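You operate a simulated robot arm through the tools that you are given. There is no shell and no other tool. Be economical: measure what you need, move in short steps, check, and stop when the job is done.

The job below is to be done with a simulated robot arm. You get a single attempt, and the scene is never put back.

JOB
Reset the jammed shredder, press reverse 2 times and start it again.
Fine: service switch to local first and back to line at the end; touch no other control.

Only the result counts: the job must be done as asked and must still hold three seconds after the hand-in. Knocking over, shifting, dropping, spilling or breaking anything else fails it.

ROBOT AND FRAMES
A 6-joint arm with a two-finger parallel gripper, fixed in place. Base frame: the origin is at the foot of the arm, x ahead of it, y to its left, z up. Readings come in mm, degrees, newtons and seconds.
With the tool pointing down near the work surface it reaches from about 240 to 780 mm from the base axis. Its first joint turns from -166.0 to 166.0 degrees. Payload 3.91 kg.
The tool frame sits at the grasp point between the pads (the TCP): z along the fingers, y along the line on which they close. The tips reach 30 mm beyond it. Largest opening 110 mm; finger width 20, thickness 10; the body of the gripper, 48 by 112 mm, starts 55 mm behind the TCP.
Orientation is that of the tool frame in the base frame, as a unit quaternion [w, x, y, z]. With the fingers straight down and closing along the base's y, the tool's x points along the base's -x, its y along +y and its z along -z.

CONTROLS
- The arm moves only by the tool servo_tool. Its argument "targets" is a list of rows, each an object (a shift or turn left out is 0, a gripper value left out holds the last) with "dp": the shift along the tool's x, y, z in cm, a list of three; "rotation": the turn, a rotation vector about the tool's x, y, z in degrees, a list of three. In form: [{"dp": [x, y, z], "rotation": [ax, ay, az]}, ...]. A call has 1 to 12 rows; each row is the pose to reach, as a shift and turn from the pose commanded when the call began, along the tool's axes at that moment. "gripper" is the opening, from 0 (shut) to 1 (fully open), set as the call begins (left out, the last holds). A row lasts 0.2 s, in which the tool goes at most 50 mm and 8.6 degrees; a call with a longer step from one row to the next is refused whole, and so is a gripper value outside its range. A pose out of reach is approached as far as the arm can. The call stops where the force on the tool passes 40 N (or 10 N more than at its start, if that is more) or the arm is blocked; 0.2 s more then pass. Each finger travels about 45 mm/s and halts on what it meets, pressing with about 37 N; the grip force reading is that of the motor and also rises with nothing between the fingers. The clock runs only during rows and for 0.2 s after the last one: add rows that repeat a pose to give the fingers time. It gives the time, the measured TCP pose, the force on the tool (base axes), the opening and the grip force at its end, in the units of the frame above (readings bear some noise), and new pictures: "show" is both (left out), scene, wrist or none.
- Cameras (640 x 400 px; columns grow to the right, rows downward): "scene" is fixed at [49.7, -500.8, 1802.7]; the picture's right is [-0.12, -0.99, 0.00], its down [-0.96, 0.11, -0.27] and it looks along [0.27, -0.03, -0.96] (base axes); focal length 331 px, centre (320, 200). "wrist" rides on the gripper at [-36, 0, -57] in the tool frame; the picture's right is [0.00, -1.00, 0.00], its down [0.97, 0.00, -0.24] and it looks along [0.24, 0.00, 0.97] (tool axes); focal length 218 px, centre (320, 200). There is no depth. A picture from a camera that has moved, and an enlarged one, comes with that camera's place and axes in the base frame and with its lens.
- move_column(by): slides the trunk up (or, below 0, down) by that many mm; the arm rides with it, the base frame stays. It gives what a move gives, with no picture.
- close_up(camera, box): a new picture of the part [left, top, right, bottom] of that camera's present view, enlarged. It takes no simulated time.
- close_job(): hands the job in; it is judged then, once.

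Go step by step. Nothing tells you positions but the pictures and the camera data: compare them with the known pose of the tool, close in by small moves and look again before you grip or let go. The budget is 120 turns and 170 pictures, counting those below and the enlarged ones. Unless the task says otherwise, let go and move clear before handing in.

The tools are called after ">>>" as a command line: name --argument value ..., lists and objects as JSON in quotes. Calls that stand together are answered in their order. servo_tool: Moves the arm, as the interface text tells. Its arguments: {"type":"object","properties":{"targets":{"type":"array"},"gripper":{"type":"number"},"show":{"type":"string","enum":["both","scene","wrist","none"]}},"required":["targets"]} The other tools are called the same way: move_column (by) slides the trunk up or down; close_up (camera, box) takes an enlarged picture of a part of a camera's view; close_job () hands the job in.

At the start:

```text
clock: 0.0
eef_pos: [243.4, -378.0, 1308.2]
tool_rot: [0.0, 0.0, 1.0, 0.0]
contact_force: [0.2, -0.4, 0.1]
gripper_width: 110.0
finger_force: 0.1
trunk travel left (down, up): [-550.0, 60.0]
```

scene: 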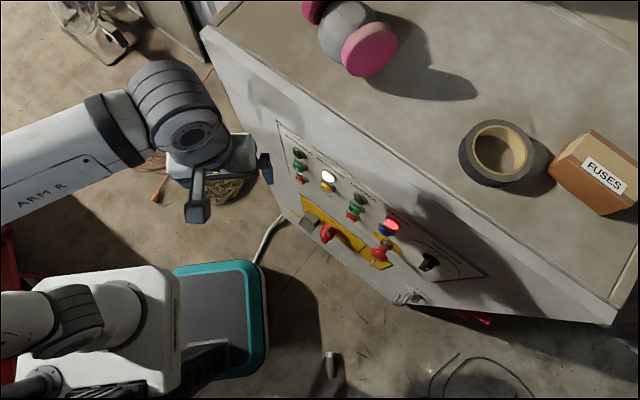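
wrist: 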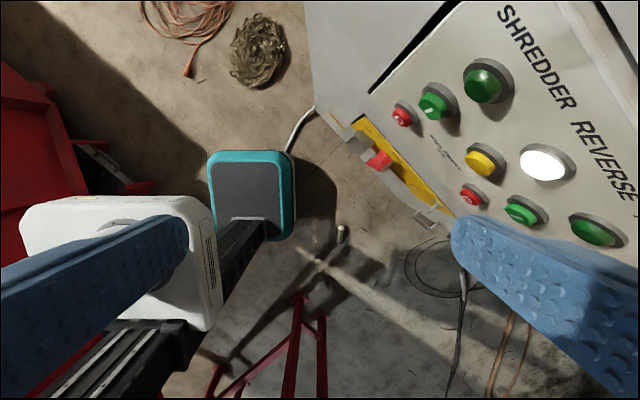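

I see a control panel on the near side face of a cabinet, with buttons, a yellow plate with levers and a knob. I'll enlarge the pictures to read it.

>>> close_up --camera "scene" --box '[260, 110, 500, 310]'

>>> close_up --camera "wrist" --box '[320, 0, 640, 260]'

```text
2.00 times, centred on (380, 210) of scene
camera zoom: at [49.7, -500.8, 1802.7], right [-0.12, -0.99, 0.0], down [-0.96, 0.11, -0.27], along [0.27, -0.03, -0.96], focal length 662 px, centre (200, 180)
```

zoom: 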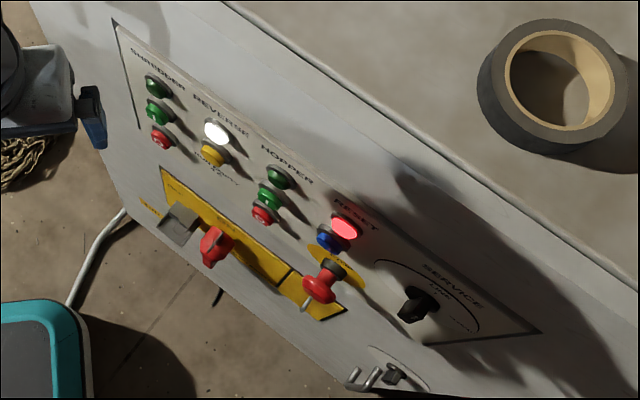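

```text
1.54 times, centred on (480, 130) of wrist
camera zoom: at [277.9, -378.0, 1367.0], right [0.0, -1.0, 0.0], down [-0.97, 0.0, 0.24], along [-0.24, 0.0, -0.97], focal length 336 px, centre (74, 308)
```

zoom: 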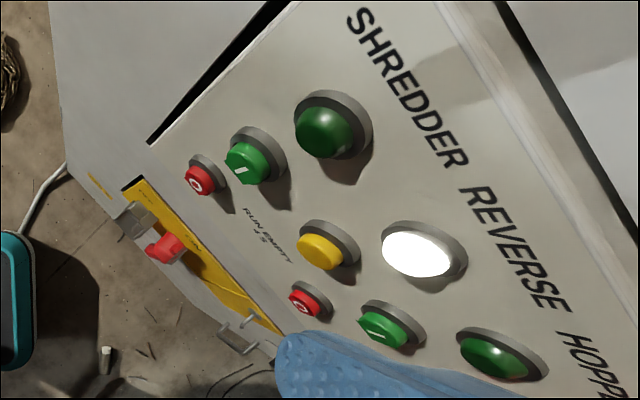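

The face is vertical and faces the robot at 45°, roughly along the plane (-0.707, 0.707)·p ≈ -575, with the buttons near z 1060-1200. I'll back off and turn the tool to face it, so the wrist camera sees it square on.

>>> servo_tool --targets '[{"dp": [2.9, -0.8, 0], "rotation": [0, 0, 7.5]}, {"dp": [5.8, -1.6, 0], "rotation": [0, 0, 15]}, {"dp": [8.7, -2.4, 0], "rotation": [0, 0, 22.5]}, {"dp": [11.6, -3.1, 0], "rotation": [0, 0, 30]}, {"dp": [14.5, -3.9, 0], "rotation": [0, 0, 37.5]}, {"dp": [17.3, -4.6, 0], "rotation": [0, 0, 45]}, {"dp": [17.3, -4.6, 0], "rotation": [0, 0, 45]}]' --gripper 0 --show "wrist"

```text
clock: 1.6
eef_pos: [72.8, -425.9, 1310.2]
tool_rot: [0.0, 0.383, 0.924, 0.0]
contact_force: [0.0, 0.2, 0.0]
gripper_width: 0.0
finger_force: 31.3
trunk travel left (down, up): [-550.0, 60.0]
camera wrist: at [97.1, -449.9, 1367.6], right [-0.71, -0.71, 0.0], down [-0.69, 0.69, 0.24], along [-0.17, 0.17, -0.97], focal length 218 px, centre (320, 200)
```

wrist: 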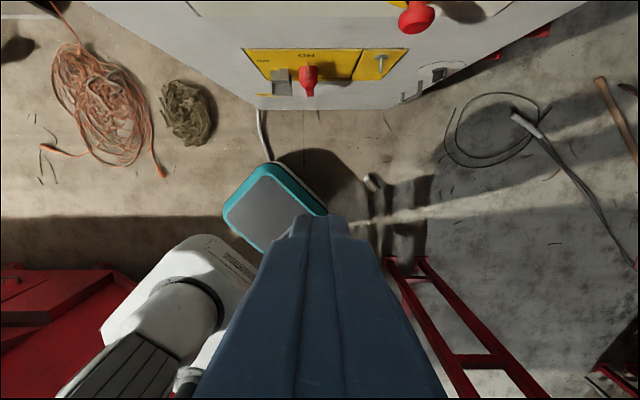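

Now I pitch the tool up until it is horizontal, and lower it somewhat.

>>> servo_tool --targets '[{"dp": [0, 0, 1], "rotation": [0, -8.2, 0]}, {"dp": [0, 0, 2], "rotation": [0, -16.4, 0]}, {"dp": [0, 0, 3], "rotation": [0, -24.6, 0]}, {"dp": [0, 0, 4], "rotation": [0, -32.8, 0]}, {"dp": [0, 0, 5], "rotation": [0, -41, 0]}, {"dp": [0, 0, 6], "rotation": [0, -49.2, 0]}, {"dp": [0, 0, 7], "rotation": [0, -57.4, 0]}, {"dp": [0, 0, 8], "rotation": [0, -65.6, 0]}, {"dp": [0, 0, 9], "rotation": [0, -73.8, 0]}, {"dp": [0, 0, 10], "rotation": [0, -82, 0]}, {"dp": [0, 0, 10], "rotation": [0, -90, 0]}, {"dp": [0, 0, 10], "rotation": [0, -90, 0]}]'

```text
clock: 4.2
eef_pos: [72.2, -422.8, 1209.5]
tool_rot: [0.654, 0.27, 0.652, -0.272]
contact_force: [0.1, -0.5, -0.1]
gripper_width: 0.0
finger_force: 37.2
trunk travel left (down, up): [-550.0, 60.0]
camera wrist: at [29.5, -383.4, 1245.8], right [-0.71, -0.71, 0.0], down [-0.17, 0.17, -0.97], along [0.69, -0.69, -0.24], focal length 218 px, centre (320, 200)
```

scene: 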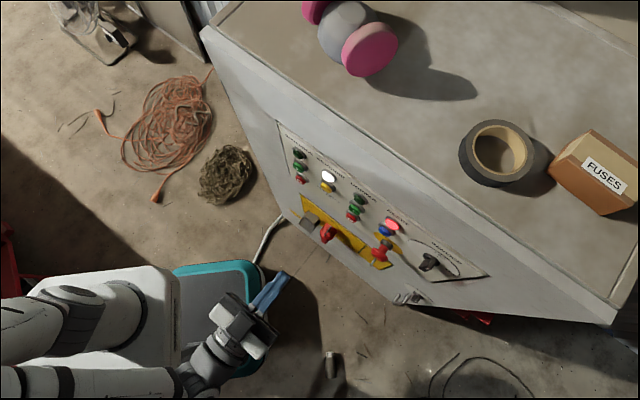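
wrist: 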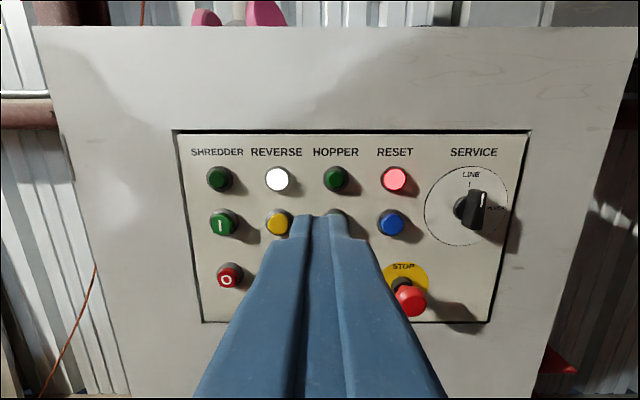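

Excellent, I have a frontal view. I'll zoom in to read the switch and labels.

>>> close_up --camera "wrist" --box '[370, 130, 530, 230]'

>>> close_up --camera "wrist" --box '[360, 230, 520, 330]'

>>> close_up --camera "scene" --box '[370, 200, 500, 310]'

```text
4.00 times, centred on (450, 180) of wrist
camera zoom: at [29.5, -383.4, 1245.8], right [-0.71, -0.71, 0.0], down [-0.17, 0.17, -0.97], along [0.69, -0.69, -0.24], focal length 873 px, centre (-200, 280)
```

zoom: 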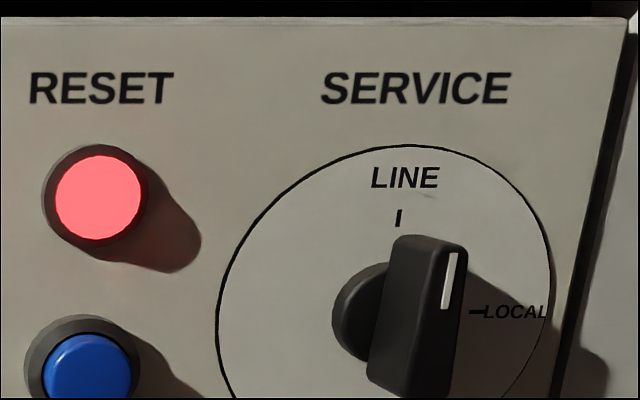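

```text
4.00 times, centred on (440, 280) of wrist
camera zoom: at [29.5, -383.4, 1245.8], right [-0.71, -0.71, 0.0], down [-0.17, 0.17, -0.97], along [0.69, -0.69, -0.24], focal length 873 px, centre (-160, -120)
```

zoom: 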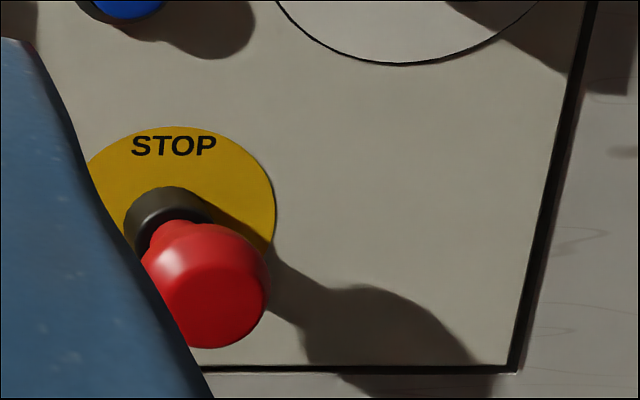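

```text
3.64 times, centred on (435, 255) of scene
camera zoom: at [49.7, -500.8, 1802.7], right [-0.12, -0.99, 0.0], down [-0.96, 0.11, -0.27], along [0.27, -0.03, -0.96], focal length 1203 px, centre (-98, 0)
```

zoom: 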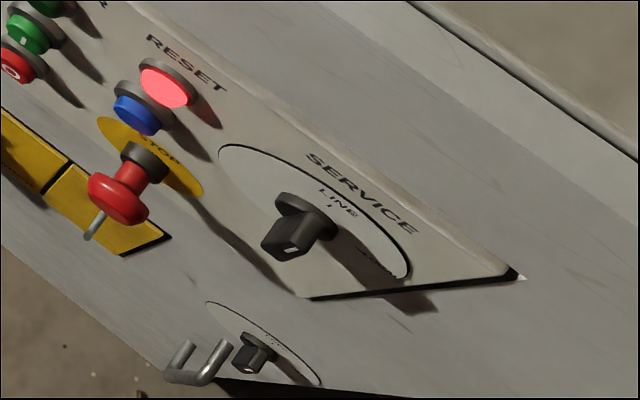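

The service switch stands at LINE. I take its centre to be about s = 446 mm along the panel, z 1166, with the bar protruding to about 27 mm. I'll move in front of it with the fingers partly open.

>>> servo_tool --targets '[{"dp": [0.9, -4, 1], "rotation": [0, 0, 0]}, {"dp": [1.8, -8, 2], "rotation": [0, 0, 0]}, {"dp": [2.7, -12, 3], "rotation": [0, 0, 0]}, {"dp": [3.6, -16, 5], "rotation": [0, 0, 0]}, {"dp": [4.35, -19.8, 8], "rotation": [0, 0, 0]}, {"dp": [4.35, -19.8, 8], "rotation": [0, 0, 0]}, {"dp": [4.35, -19.8, 8], "rotation": [0, 0, 0]}]' --gripper 0.45

```text
clock: 5.8
eef_pos: [-13.3, -621.5, 1164.7]
tool_rot: [0.654, 0.27, 0.653, -0.271]
contact_force: [-0.4, 0.8, -0.2]
gripper_width: 49.6
finger_force: 0.1
trunk travel left (down, up): [-550.0, 60.0]
camera wrist: at [-54.0, -581.2, 1201.9], right [-0.71, -0.71, 0.0], down [-0.17, 0.17, -0.97], along [0.69, -0.69, -0.24], focal length 218 px, centre (320, 200)
```

scene: 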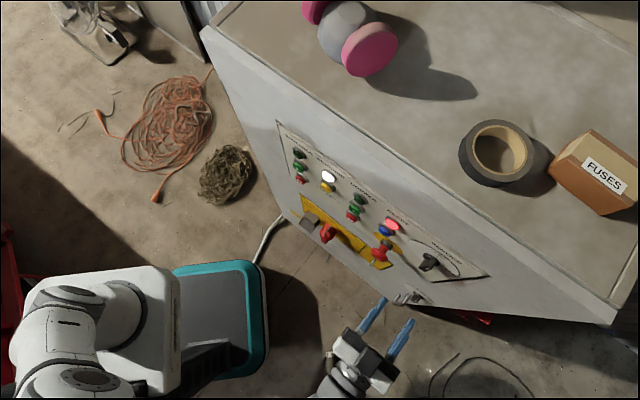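
wrist: 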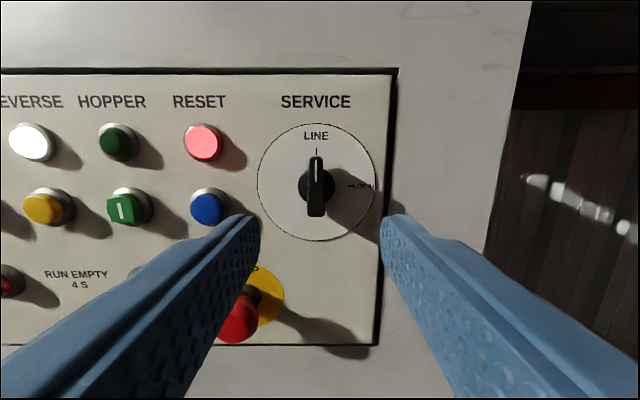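

The knob lies between the fingers, about 3 mm left of the centre. I'll advance, then close.

>>> servo_tool --targets '[{"dp": [-0.25, 0.32, 3]}, {"dp": [-0.25, 0.32, 6]}, {"dp": [-0.25, 0.32, 8]}, {"dp": [-0.25, 0.32, 9]}, {"dp": [-0.25, 0.32, 9.8]}, {"dp": [-0.25, 0.32, 9.8]}]'

```text
clock: 7.2
eef_pos: [59.5, -688.1, 1167.6]
tool_rot: [0.653, 0.271, 0.653, -0.27]
contact_force: [0.6, -1.2, 0.1]
gripper_width: 49.5
finger_force: 0.0
trunk travel left (down, up): [-550.0, 60.0]
camera wrist: at [17.4, -647.8, 1205.0], right [-0.71, -0.71, 0.0], down [-0.17, 0.17, -0.97], along [0.69, -0.69, -0.24], focal length 218 px, centre (320, 200)
```

scene: 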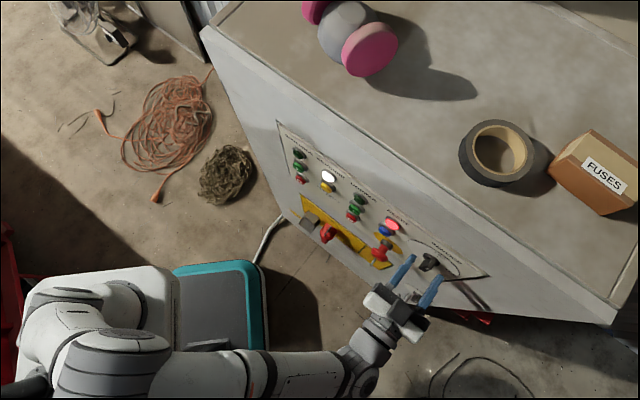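
wrist: 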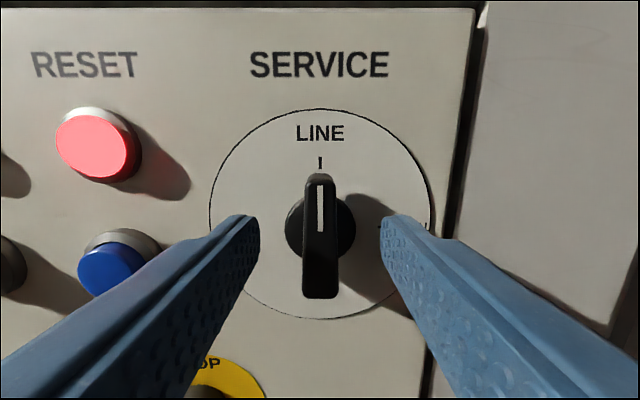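

Well centred. I close on the bar.

>>> servo_tool --targets '[{"dp": [0, 0, 0]}, {"dp": [0, 0, 0]}, {"dp": [0, 0, 0]}, {"dp": [0, 0, 0]}, {"dp": [0, 0, 0]}]' --gripper 0 --show "wrist"

```text
clock: 8.4
eef_pos: [58.5, -687.5, 1168.9]
tool_rot: [0.653, 0.271, 0.653, -0.272]
contact_force: [-0.5, -1.9, -0.8]
gripper_width: 14.1
finger_force: 45.1
trunk travel left (down, up): [-550.0, 60.0]
camera wrist: at [17.2, -647.7, 1205.0], right [-0.71, -0.71, 0.0], down [-0.17, 0.17, -0.97], along [0.69, -0.69, -0.24], focal length 218 px, centre (320, 200)
```

wrist: 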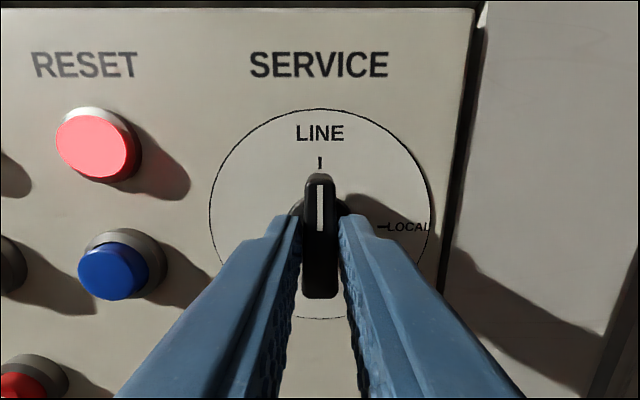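

Gripped at 14 mm. I turn it clockwise by 90° (+z of the tool).

>>> servo_tool --targets '[{"rotation": [0, 0, 8]}, {"rotation": [0, 0, 16]}, {"rotation": [0, 0, 24]}, {"rotation": [0, 0, 32]}, {"rotation": [0, 0, 40]}, {"rotation": [0, 0, 48]}, {"rotation": [0, 0, 56]}, {"rotation": [0, 0, 64]}, {"rotation": [0, 0, 72]}, {"rotation": [0, 0, 80]}, {"rotation": [0, 0, 88]}, {"rotation": [0, 0, 90]}]'

```text
clock: 11.0
eef_pos: [56.8, -690.9, 1164.7]
tool_rot: [0.652, 0.655, 0.268, 0.271]
contact_force: [-12.8, -18.3, -10.4]
gripper_width: 14.2
finger_force: 45.0
trunk travel left (down, up): [-550.0, 60.0]
camera wrist: at [-10.6, -675.4, 1165.6], right [0.0, 0.01, -1.0], down [0.52, 0.86, 0.01], along [0.86, -0.52, 0.0], focal length 218 px, centre (320, 200)
```

scene: 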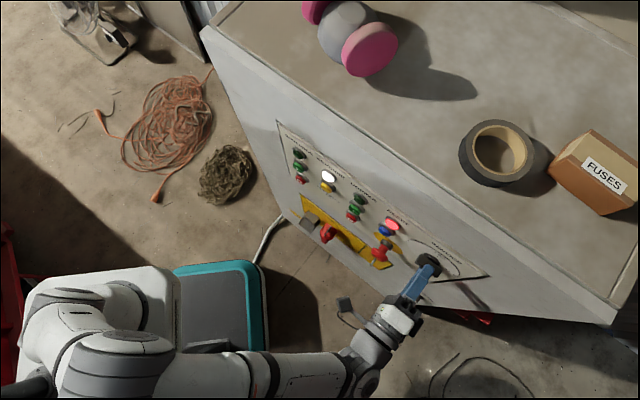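
wrist: 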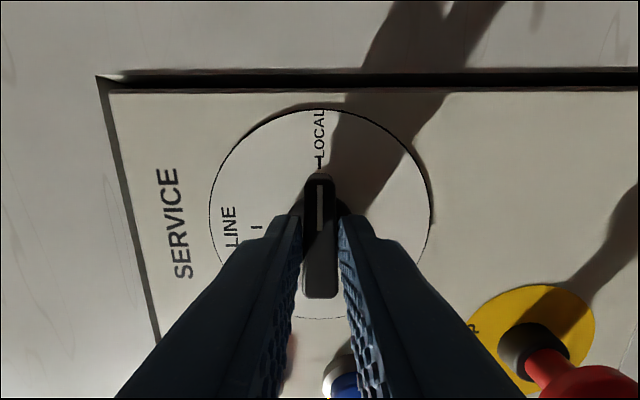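

The switch now points at LOCAL. I let go, then back off.

>>> servo_tool --targets '[{"dp": [0, 0, 0]}, {"dp": [0, 0, 0]}, {"dp": [0, 0, 0]}, {"dp": [0, 0, -3]}, {"dp": [0, 0, -6]}, {"dp": [0, 0, -9]}, {"dp": [0, 0, -9]}]' --gripper 0.35 --show "none"

>>> servo_tool --targets '[{"rotation": [0, 0, -8]}, {"rotation": [0, 0, -16]}, {"rotation": [0, 0, -24]}, {"rotation": [0, 0, -32]}, {"rotation": [0, 0, -40]}, {"rotation": [0, 0, -48]}, {"rotation": [0, 0, -56]}, {"rotation": [0, 0, -64]}, {"rotation": [0, 0, -72]}, {"rotation": [0, 0, -80]}, {"rotation": [0, 0, -88]}, {"rotation": [0, 0, -90]}]' --gripper 0 --show "wrist"

```text
clock: 12.6
eef_pos: [-6.6, -622.8, 1167.1]
tool_rot: [0.653, 0.654, 0.27, 0.27]
contact_force: [0.3, -0.2, -0.1]
gripper_width: 38.4
finger_force: 0.1
trunk travel left (down, up): [-550.0, 60.0]
```

```text
clock: 15.2
eef_pos: [-4.8, -623.8, 1167.4]
tool_rot: [0.653, 0.271, 0.653, -0.272]
contact_force: [0.3, -0.2, -0.3]
gripper_width: 0.0
finger_force: 37.4
trunk travel left (down, up): [-550.0, 60.0]
camera wrist: at [-46.9, -583.7, 1204.7], right [-0.71, -0.71, 0.0], down [-0.17, 0.17, -0.97], along [0.69, -0.69, -0.24], focal length 218 px, centre (320, 200)
```

wrist: 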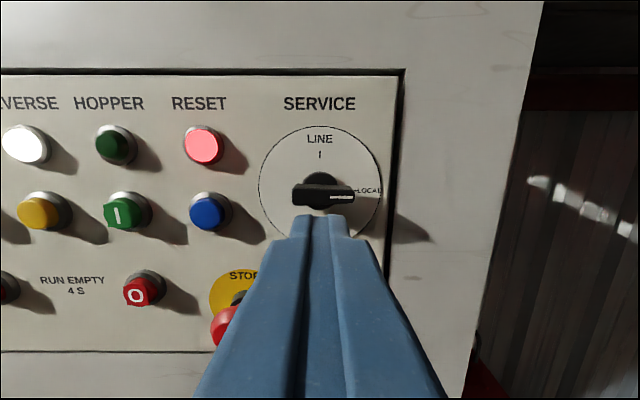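

The switch is at LOCAL. Next is the blue RESET button at about s 344.5, z 1148, with its face near n -563. I'll line up in front of it with the fingers shut.

>>> servo_tool --targets '[{"dp": [0.6, 3, 0]}, {"dp": [1.2, 6, 0]}, {"dp": [1.94, 9.99, 0]}, {"dp": [1.94, 9.99, 3]}, {"dp": [1.94, 9.99, 6.5]}, {"dp": [1.94, 9.99, 6.5]}]'

```text
clock: 16.6
eef_pos: [111.2, -599.3, 1148.8]
tool_rot: [0.654, 0.27, 0.653, -0.27]
contact_force: [-0.1, -0.2, -0.3]
gripper_width: 0.1
finger_force: 37.2
trunk travel left (down, up): [-550.0, 60.0]
camera wrist: at [68.8, -559.0, 1185.2], right [-0.71, -0.71, 0.0], down [-0.17, 0.17, -0.97], along [0.69, -0.69, -0.24], focal length 218 px, centre (320, 200)
```

scene: 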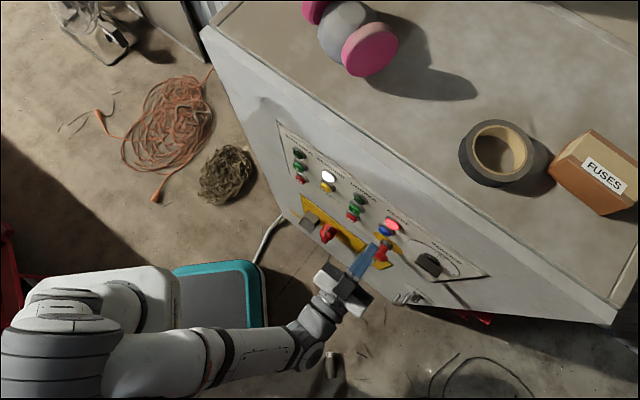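
wrist: 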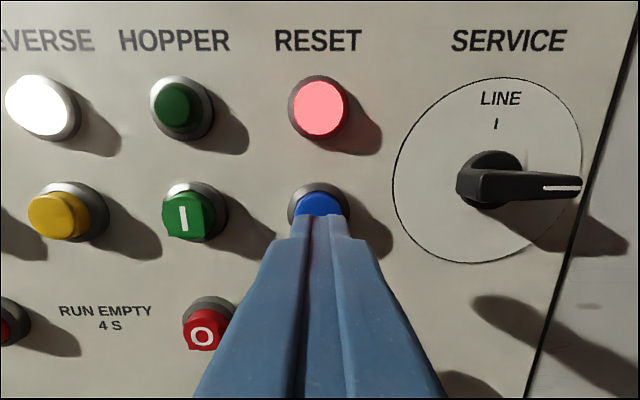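

Aligned. I press in small steps.

>>> servo_tool --targets '[{"dp": [0, 0, 2.2]}, {"dp": [0, 0, 2.8]}, {"dp": [0, 0, 3.2]}, {"dp": [0, 0, 3.5]}, {"dp": [0, 0, 3.5]}]' --show "wrist"

```text
clock: 17.8
eef_pos: [135.5, -623.8, 1148.6]
tool_rot: [0.653, 0.27, 0.653, -0.271]
contact_force: [-5.1, 4.2, -1.7]
gripper_width: 0.0
finger_force: 37.0
trunk travel left (down, up): [-550.0, 60.0]
camera wrist: at [94.0, -583.2, 1185.2], right [-0.71, -0.71, 0.0], down [-0.17, 0.17, -0.97], along [0.69, -0.69, -0.24], focal length 218 px, centre (320, 200)
```

wrist: 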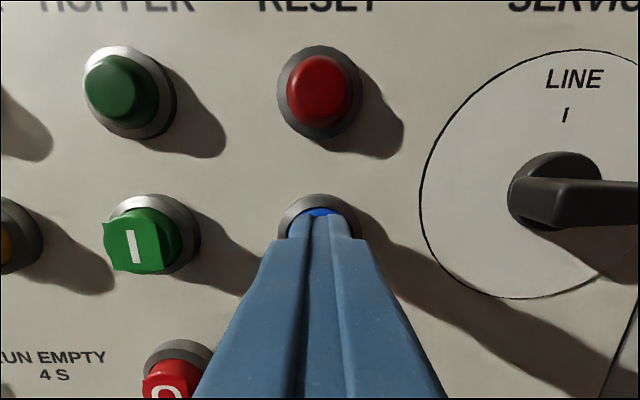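

The red RESET lamp went out. I back off and move to the yellow REVERSE button, about 147 mm to the left.

>>> servo_tool --targets '[{"dp": [0, 0, -3]}, {"dp": [0, 0, -5]}, {"dp": [0, 4, -5]}, {"dp": [0, 8, -5]}, {"dp": [0, 12, -5]}, {"dp": [0, 14.65, -5]}, {"dp": [0, 14.65, -3.5]}, {"dp": [0, 14.65, -3.5]}]'

```text
clock: 19.6
eef_pos: [214.1, -496.2, 1148.7]
tool_rot: [0.653, 0.271, 0.653, -0.271]
contact_force: [-0.1, -0.1, 0.0]
gripper_width: 0.0
finger_force: 37.1
trunk travel left (down, up): [-550.0, 60.0]
camera wrist: at [173.2, -455.4, 1185.0], right [-0.71, -0.71, 0.0], down [-0.17, 0.17, -0.97], along [0.69, -0.69, -0.24], focal length 218 px, centre (320, 200)
```

scene: 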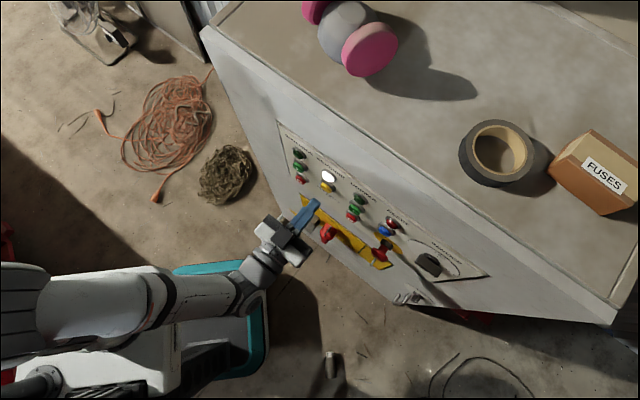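
wrist: 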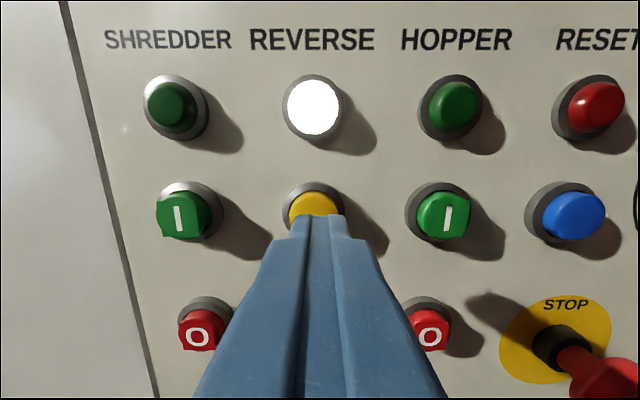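

The white lamp is still lit. I shift 3.5 mm left and press REVERSE for the first time.

>>> servo_tool --targets '[{"dp": [0, 0.35, 1]}, {"dp": [0, 0.35, 2.2]}, {"dp": [0, 0.35, 2.8]}, {"dp": [0, 0.35, 3.2]}, {"dp": [0, 0.35, 3.5]}, {"dp": [0, 0.35, 3.5]}]' --show "wrist"

```text
clock: 21.0
eef_pos: [242.4, -518.3, 1148.4]
tool_rot: [0.654, 0.271, 0.652, -0.271]
contact_force: [-4.2, 3.6, 1.6]
gripper_width: 0.0
finger_force: 36.8
trunk travel left (down, up): [-550.0, 60.0]
camera wrist: at [199.6, -477.3, 1185.3], right [-0.71, -0.71, 0.0], down [-0.17, 0.17, -0.97], along [0.69, -0.69, -0.24], focal length 218 px, centre (320, 200)
```

wrist: 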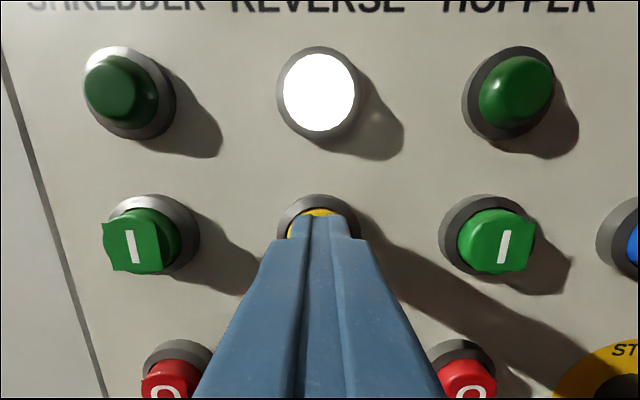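

Pressed with the same depth and force as RESET. I release it and check.

>>> servo_tool --targets '[{"dp": [0, 0, -1]}, {"dp": [0, 0, -3]}, {"dp": [0, 0, -3]}]' --show "wrist"

```text
clock: 21.8
eef_pos: [221.2, -495.1, 1149.6]
tool_rot: [0.653, 0.271, 0.653, -0.271]
contact_force: [-0.2, -0.4, 0.2]
gripper_width: 0.2
finger_force: 36.8
trunk travel left (down, up): [-550.0, 60.0]
camera wrist: at [179.5, -455.9, 1186.1], right [-0.71, -0.71, 0.0], down [-0.17, 0.17, -0.97], along [0.69, -0.69, -0.24], focal length 218 px, centre (320, 200)
```

wrist: 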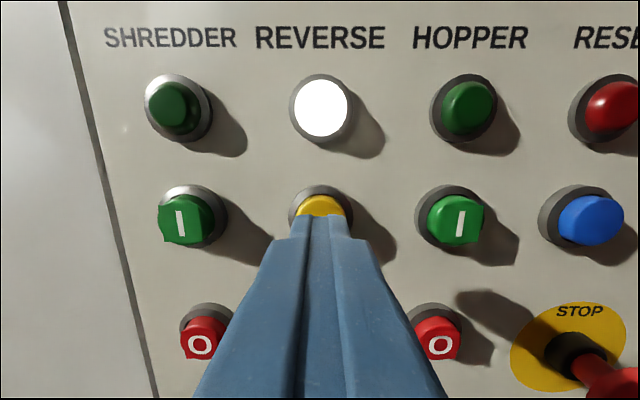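

The lamp hasn't changed so far. Second press, then release.

>>> servo_tool --targets '[{"dp": [0, 0, 1]}, {"dp": [0, 0, 2]}, {"dp": [0, 0, 2.6]}, {"dp": [0, 0, 3.0]}, {"dp": [0, 0, 3.0]}]' --show "wrist"

>>> servo_tool --targets '[{"dp": [0, 0, -1]}, {"dp": [0, 0, -3]}, {"dp": [0, 0, -3]}]' --show "wrist"

```text
clock: 23.0
eef_pos: [240.8, -516.8, 1148.7]
tool_rot: [0.654, 0.27, 0.654, -0.27]
contact_force: [-5.3, 4.8, -2.2]
gripper_width: 0.0
finger_force: 36.9
trunk travel left (down, up): [-550.0, 60.0]
camera wrist: at [200.3, -476.9, 1185.5], right [-0.71, -0.71, 0.0], down [-0.17, 0.17, -0.97], along [0.69, -0.69, -0.24], focal length 218 px, centre (320, 200)
```

wrist: 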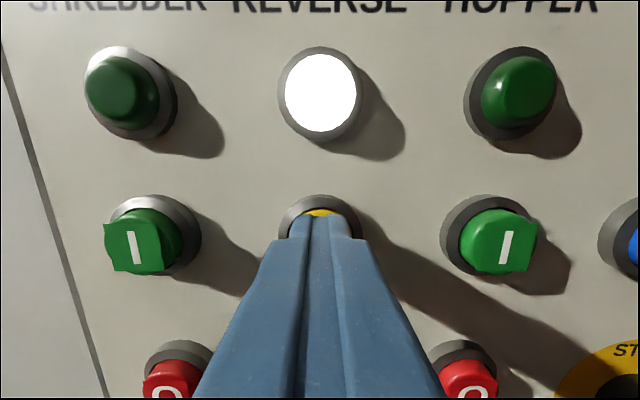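

```text
clock: 23.8
eef_pos: [222.2, -496.7, 1150.1]
tool_rot: [0.653, 0.272, 0.653, -0.271]
contact_force: [0.5, -0.2, -0.4]
gripper_width: 0.0
finger_force: 37.3
trunk travel left (down, up): [-550.0, 60.0]
camera wrist: at [179.6, -456.2, 1186.9], right [-0.71, -0.71, 0.0], down [-0.17, 0.17, -0.97], along [0.69, -0.69, -0.24], focal length 218 px, centre (320, 200)
```

wrist: 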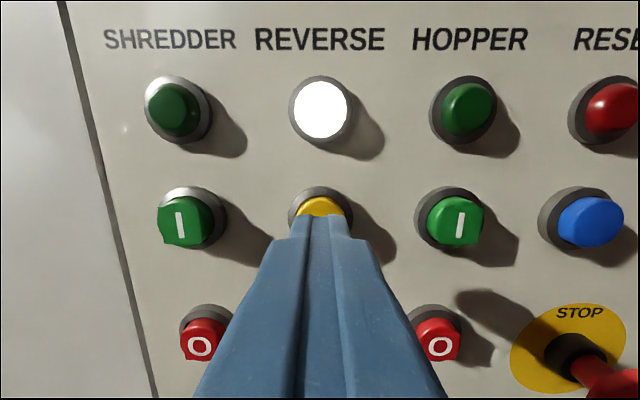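

Two full presses have been made with commands identical to the RESET press. Next is SHREDDER "I", about 71 mm to the left; I'll line up and look at the lamps again.

>>> servo_tool --targets '[{"dp": [0, 0, -1]}, {"dp": [0, 3.5, -1]}, {"dp": [0, 7.1, -1]}, {"dp": [0, 7.1, 0]}, {"dp": [0, 7.1, 0]}, {"dp": [0, 7.1, 0]}, {"dp": [0, 7.1, 0]}, {"dp": [0, 7.1, 0]}, {"dp": [0, 7.1, 0]}, {"dp": [0, 7.1, 0]}, {"dp": [0, 7.1, 0]}, {"dp": [0, 7.1, 0]}]'

```text
clock: 26.4
eef_pos: [270.8, -445.5, 1150.4]
tool_rot: [0.653, 0.27, 0.653, -0.271]
contact_force: [0.9, -0.7, -1.0]
gripper_width: 0.0
finger_force: 37.3
trunk travel left (down, up): [-550.0, 60.0]
camera wrist: at [229.2, -405.8, 1186.5], right [-0.71, -0.71, 0.0], down [-0.17, 0.17, -0.97], along [0.69, -0.69, -0.24], focal length 218 px, centre (320, 200)
```

scene: 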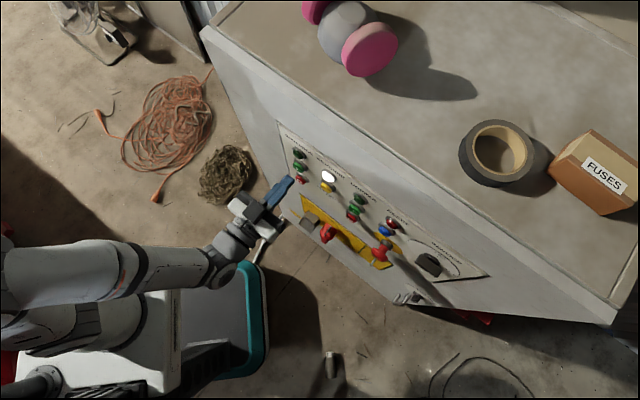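
wrist: 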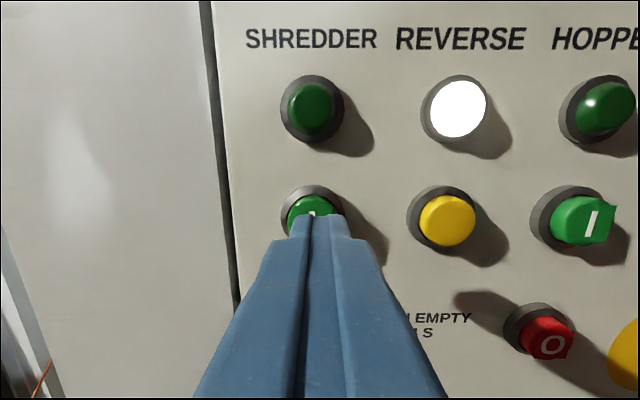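

I shift 4 mm left and press the shredder's I.

>>> servo_tool --targets '[{"dp": [0, 0.4, 0.8]}, {"dp": [0, 0.4, 1.8]}, {"dp": [0, 0.4, 2.5]}, {"dp": [0, 0.4, 3.0]}, {"dp": [0, 0.4, 3.0]}]' --show "wrist"

```text
clock: 27.6
eef_pos: [295.2, -463.2, 1148.9]
tool_rot: [0.654, 0.27, 0.653, -0.271]
contact_force: [-3.3, 4.6, -2.1]
gripper_width: 0.0
finger_force: 37.4
trunk travel left (down, up): [-550.0, 60.0]
camera wrist: at [253.3, -423.8, 1185.7], right [-0.71, -0.71, 0.0], down [-0.17, 0.17, -0.97], along [0.69, -0.69, -0.24], focal length 218 px, centre (320, 200)
```

wrist: 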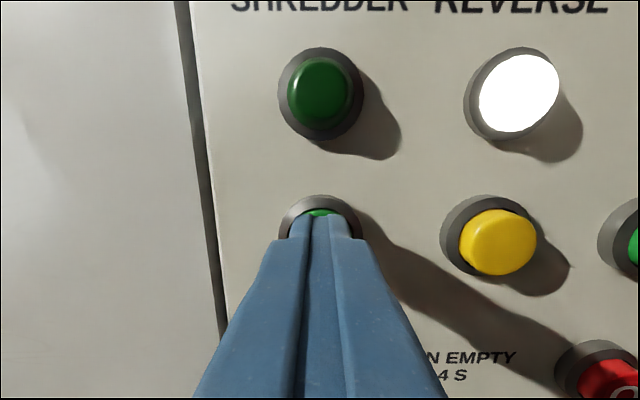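

>>> servo_tool --targets '[{"dp": [0, 0, -1]}, {"dp": [0, 0, -3]}, {"dp": [0, 0, -3]}]' --show "wrist"

```text
clock: 28.4
eef_pos: [273.8, -443.8, 1148.9]
tool_rot: [0.653, 0.271, 0.653, -0.271]
contact_force: [1.1, -0.1, -0.8]
gripper_width: 0.1
finger_force: 37.2
trunk travel left (down, up): [-550.0, 60.0]
camera wrist: at [233.0, -403.7, 1186.0], right [-0.71, -0.71, 0.0], down [-0.17, 0.17, -0.97], along [0.69, -0.69, -0.24], focal length 218 px, centre (320, 200)
```

wrist: 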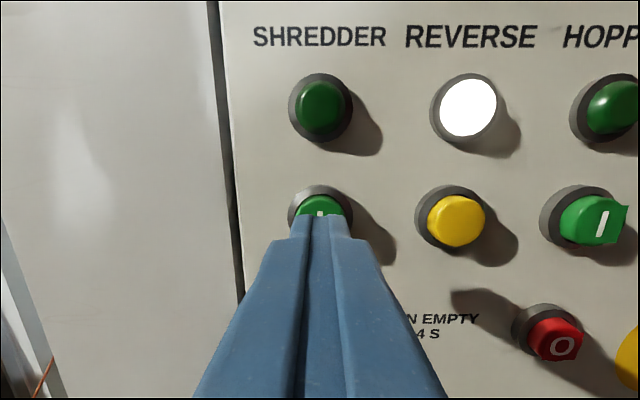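

The shredder lamp didn't light and the white lamp is still on; perhaps the reverse cycle is still timing (4 s). I'll wait a little and look.

>>> servo_tool --targets '[{"dp": [0, 0, -2]}, {"dp": [0, 0, -5]}, {"dp": [0, 0, -5]}, {"dp": [0, 0, -5]}, {"dp": [0, 0, -5]}, {"dp": [0, 0, -5]}, {"dp": [0, 0, -5]}, {"dp": [0, 0, -5]}, {"dp": [0, 0, -5]}, {"dp": [0, 0, -5]}]'

```text
clock: 30.6
eef_pos: [239.9, -436.8, 1150.6]
tool_rot: [0.654, 0.27, 0.654, -0.27]
contact_force: [-1.0, -0.5, -0.7]
gripper_width: 0.1
finger_force: 37.1
out of reach, approached as far as the arm can: row 1, 2, 3, 4, 5, 6, 7, 8, 9, 10
trunk travel left (down, up): [-550.0, 60.0]
camera wrist: at [199.2, -395.8, 1188.2], right [-0.71, -0.71, 0.0], down [-0.17, 0.17, -0.97], along [0.69, -0.69, -0.24], focal length 218 px, centre (320, 200)
```

scene: 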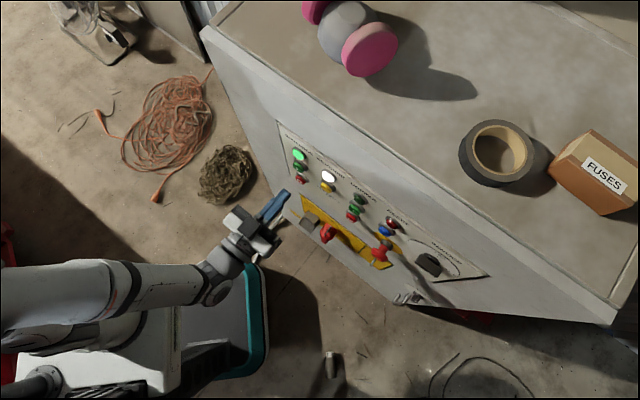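
wrist: 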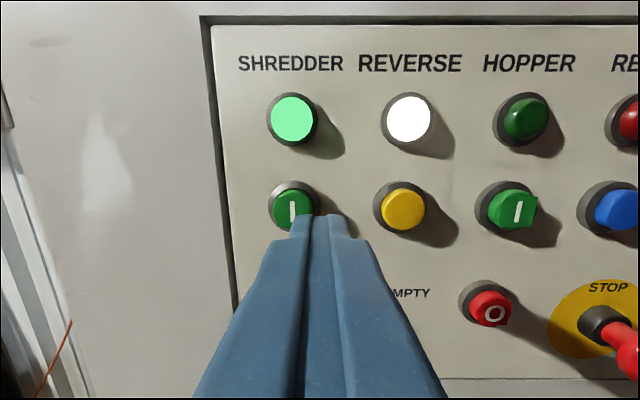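

The shredder lamp is now green: it started after a delay. I'll travel back to the service switch, which also gives it more than 4 s of running empty.

>>> servo_tool --targets '[{"dp": [-0.5, -3, 0]}, {"dp": [-1, -6, 0]}, {"dp": [-1.6, -9, 0]}, {"dp": [-1.6, -12, 0]}, {"dp": [-1.6, -15, 0]}, {"dp": [-1.6, -18, 0]}, {"dp": [-1.6, -21, 0]}, {"dp": [-1.6, -24, 0]}, {"dp": [-1.6, -27, 0]}, {"dp": [-1.6, -30.6, 0]}, {"dp": [-1.6, -30.6, 0]}]'

```text
clock: 33.0
eef_pos: [24.4, -653.4, 1166.3]
tool_rot: [0.654, 0.27, 0.653, -0.271]
contact_force: [-0.4, -0.1, 1.0]
gripper_width: 0.1
finger_force: 37.2
trunk travel left (down, up): [-550.0, 60.0]
camera wrist: at [-17.2, -612.4, 1203.7], right [-0.71, -0.71, 0.0], down [-0.17, 0.17, -0.97], along [0.69, -0.69, -0.24], focal length 218 px, centre (320, 200)
```

scene: 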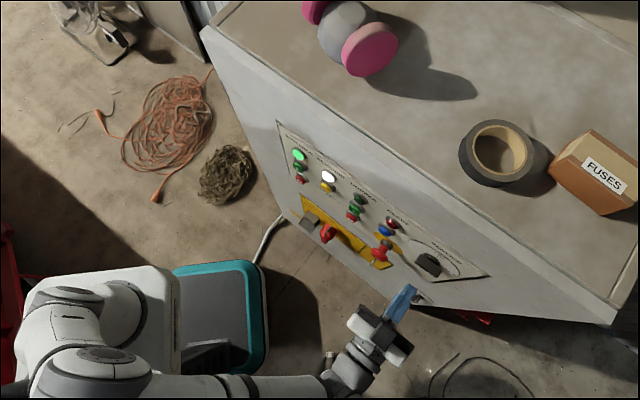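
wrist: 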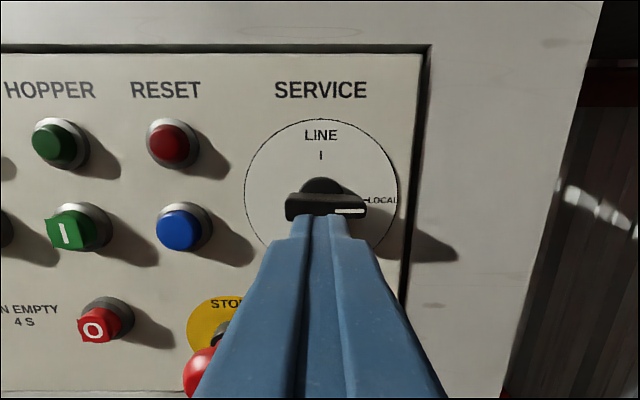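

Aligned with the knob. I roll +90° and open the fingers.

>>> servo_tool --targets '[{"dp": [0, 0, -1], "rotation": [0, 0, 8]}, {"dp": [0, 0, -2], "rotation": [0, 0, 16]}, {"dp": [0, 0, -2], "rotation": [0, 0, 24]}, {"dp": [0, 0, -2], "rotation": [0, 0, 32]}, {"dp": [0, 0, -2], "rotation": [0, 0, 40]}, {"dp": [0, 0, -2], "rotation": [0, 0, 48]}, {"dp": [0, 0, -2], "rotation": [0, 0, 56]}, {"dp": [0, 0, -2], "rotation": [0, 0, 64]}, {"dp": [0, 0, -2], "rotation": [0, 0, 72]}, {"dp": [0, 0, -2], "rotation": [0, 0, 80]}, {"dp": [0, 0, -2], "rotation": [0, 0, 88]}, {"dp": [0, 0, -2], "rotation": [0, 0, 90]}]' --gripper 0.4 --show "wrist"

```text
clock: 35.6
eef_pos: [9.8, -638.0, 1168.4]
tool_rot: [0.653, 0.653, 0.27, 0.271]
contact_force: [-0.2, 0.3, 0.3]
gripper_width: 44.1
finger_force: 0.0
trunk travel left (down, up): [-550.0, 60.0]
camera wrist: at [-56.9, -623.3, 1168.0], right [0.0, 0.0, -1.0], down [0.52, 0.86, 0.0], along [0.86, -0.52, 0.0], focal length 218 px, centre (320, 200)
```

wrist: 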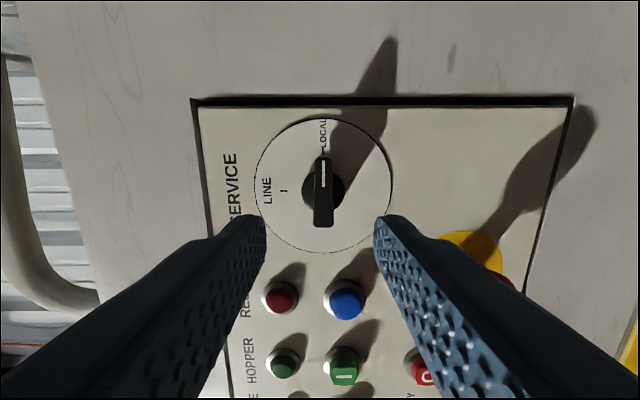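

>>> servo_tool --targets '[{"dp": [-0.1, -0.1, 3]}, {"dp": [-0.1, -0.1, 5]}, {"dp": [-0.1, -0.1, 6]}, {"dp": [-0.1, -0.1, 7]}, {"dp": [-0.1, -0.1, 7]}]' --show "wrist"

```text
clock: 36.8
eef_pos: [58.6, -689.1, 1165.9]
tool_rot: [0.654, 0.653, 0.271, 0.271]
contact_force: [-0.2, -0.3, -0.5]
gripper_width: 44.0
finger_force: 0.0
trunk travel left (down, up): [-550.0, 60.0]
camera wrist: at [-7.9, -673.7, 1167.3], right [0.0, 0.0, -1.0], down [0.52, 0.86, 0.0], along [0.86, -0.52, 0.0], focal length 218 px, centre (320, 200)
```

wrist: 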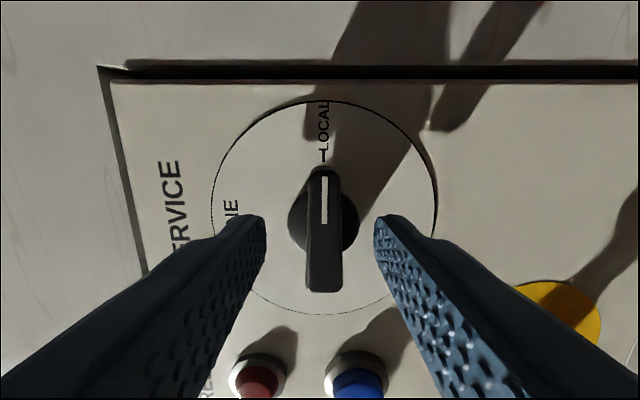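

>>> servo_tool --targets '[{"dp": [0, -0.15, 0]}, {"dp": [0, -0.15, 0]}, {"dp": [0, -0.15, 0]}, {"dp": [0, -0.15, 0]}, {"dp": [0, -0.15, 0]}]' --gripper 0 --show "wrist"

```text
clock: 38.0
eef_pos: [58.8, -687.7, 1166.3]
tool_rot: [0.653, 0.653, 0.271, 0.27]
contact_force: [0.0, 1.4, -2.8]
gripper_width: 14.7
finger_force: 45.1
trunk travel left (down, up): [-550.0, 60.0]
camera wrist: at [-8.2, -673.4, 1165.6], right [0.0, 0.0, -1.0], down [0.52, 0.86, 0.0], along [0.86, -0.52, 0.0], focal length 218 px, centre (320, 200)
```

wrist: 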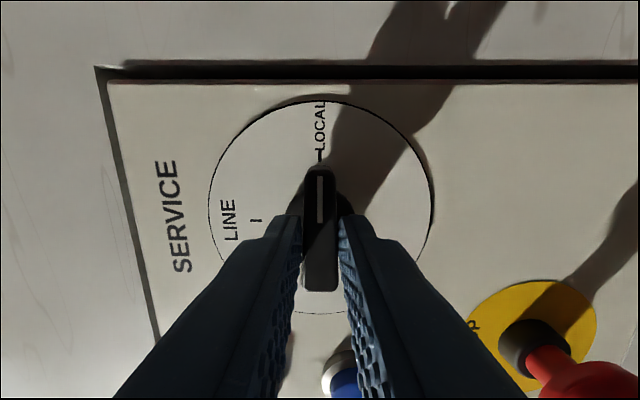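

Gripped. The machine has been running for about 8 s, so I turn the switch back to LINE (-90°).

>>> servo_tool --targets '[{"rotation": [0, 0, -8]}, {"rotation": [0, 0, -16]}, {"rotation": [0, 0, -24]}, {"rotation": [0, 0, -32]}, {"rotation": [0, 0, -40]}, {"rotation": [0, 0, -48]}, {"rotation": [0, 0, -56]}, {"rotation": [0, 0, -64]}, {"rotation": [0, 0, -72]}, {"rotation": [0, 0, -80]}, {"rotation": [0, 0, -88]}, {"rotation": [0, 0, -90]}]'

```text
clock: 40.6
eef_pos: [58.6, -689.3, 1165.2]
tool_rot: [0.653, 0.27, 0.654, -0.271]
contact_force: [0.2, 1.2, -3.8]
gripper_width: 14.8
finger_force: 44.5
trunk travel left (down, up): [-550.0, 60.0]
camera wrist: at [17.4, -647.8, 1201.7], right [-0.71, -0.71, 0.0], down [-0.17, 0.17, -0.97], along [0.69, -0.69, -0.24], focal length 218 px, centre (320, 200)
```

scene: 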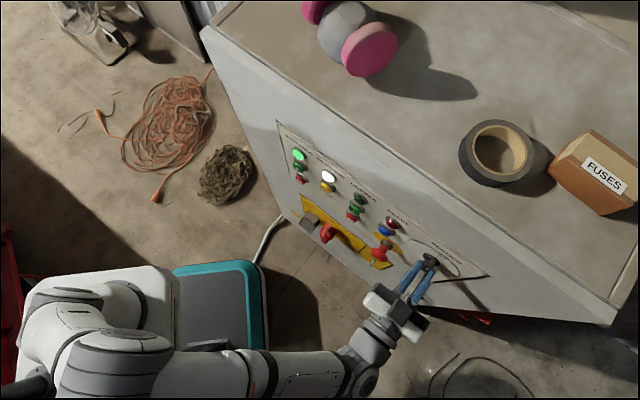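
wrist: 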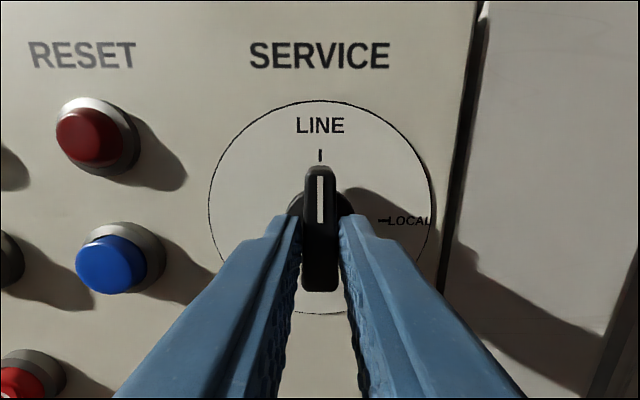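

The switch is at LINE and the shredder lamp is green. I let go and back away.

>>> servo_tool --targets '[{"dp": [0, 0, 0]}, {"dp": [0, 0, 0]}, {"dp": [0, 0, 0]}, {"dp": [0, 0, -3]}, {"dp": [0, 0, -6]}, {"dp": [0, 0, -9]}, {"dp": [0, 0, -12]}, {"dp": [0, 0, -14]}, {"dp": [0, 4, -14]}, {"dp": [0, 8, -14]}, {"dp": [0, 12, -14]}, {"dp": [0, 12, -14]}]' --gripper 0.35

```text
clock: 43.2
eef_pos: [45.4, -506.2, 1162.8]
tool_rot: [0.653, 0.27, 0.654, -0.271]
contact_force: [-0.6, -0.2, 0.8]
gripper_width: 38.5
finger_force: 0.0
trunk travel left (down, up): [-550.0, 60.0]
camera wrist: at [3.9, -465.7, 1200.3], right [-0.71, -0.71, 0.0], down [-0.17, 0.17, -0.97], along [0.69, -0.69, -0.24], focal length 218 px, centre (320, 200)
```

scene: 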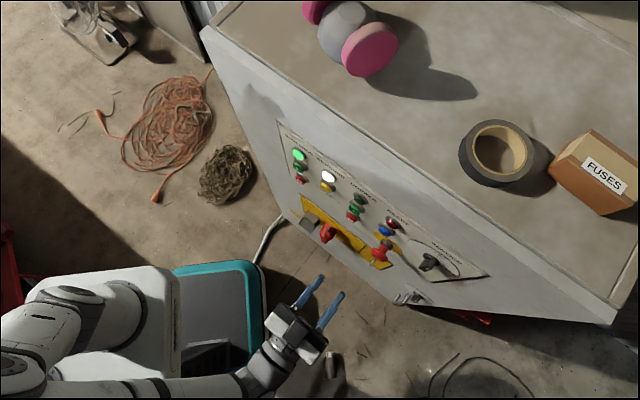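
wrist: 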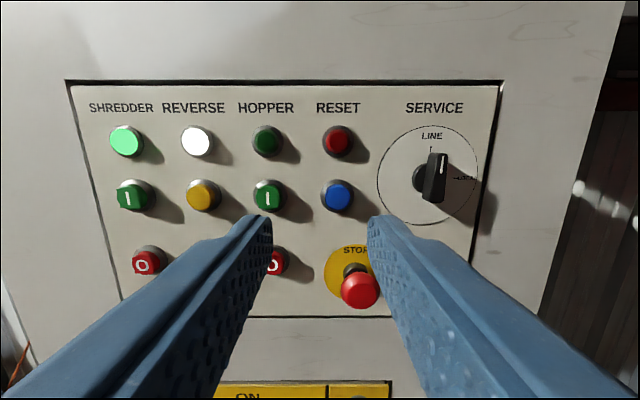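

The shredder is running (green lamp on), the reset lamp is off, the service switch is at LINE and the arm is clear. I'm handing the job in.

>>> close_job

```text
The job is handed in.
```

I reset the shredder, pressed REVERSE twice and restarted it. The service switch went to LOCAL first and back to LINE at the end, and I touched no other control.

The red RESET lamp is out and the green SHREDDER lamp is lit. The white REVERSE lamp stayed lit the whole time, so it never confirmed the two presses. They matched the RESET press in depth and force, and the shredder started afterwards.
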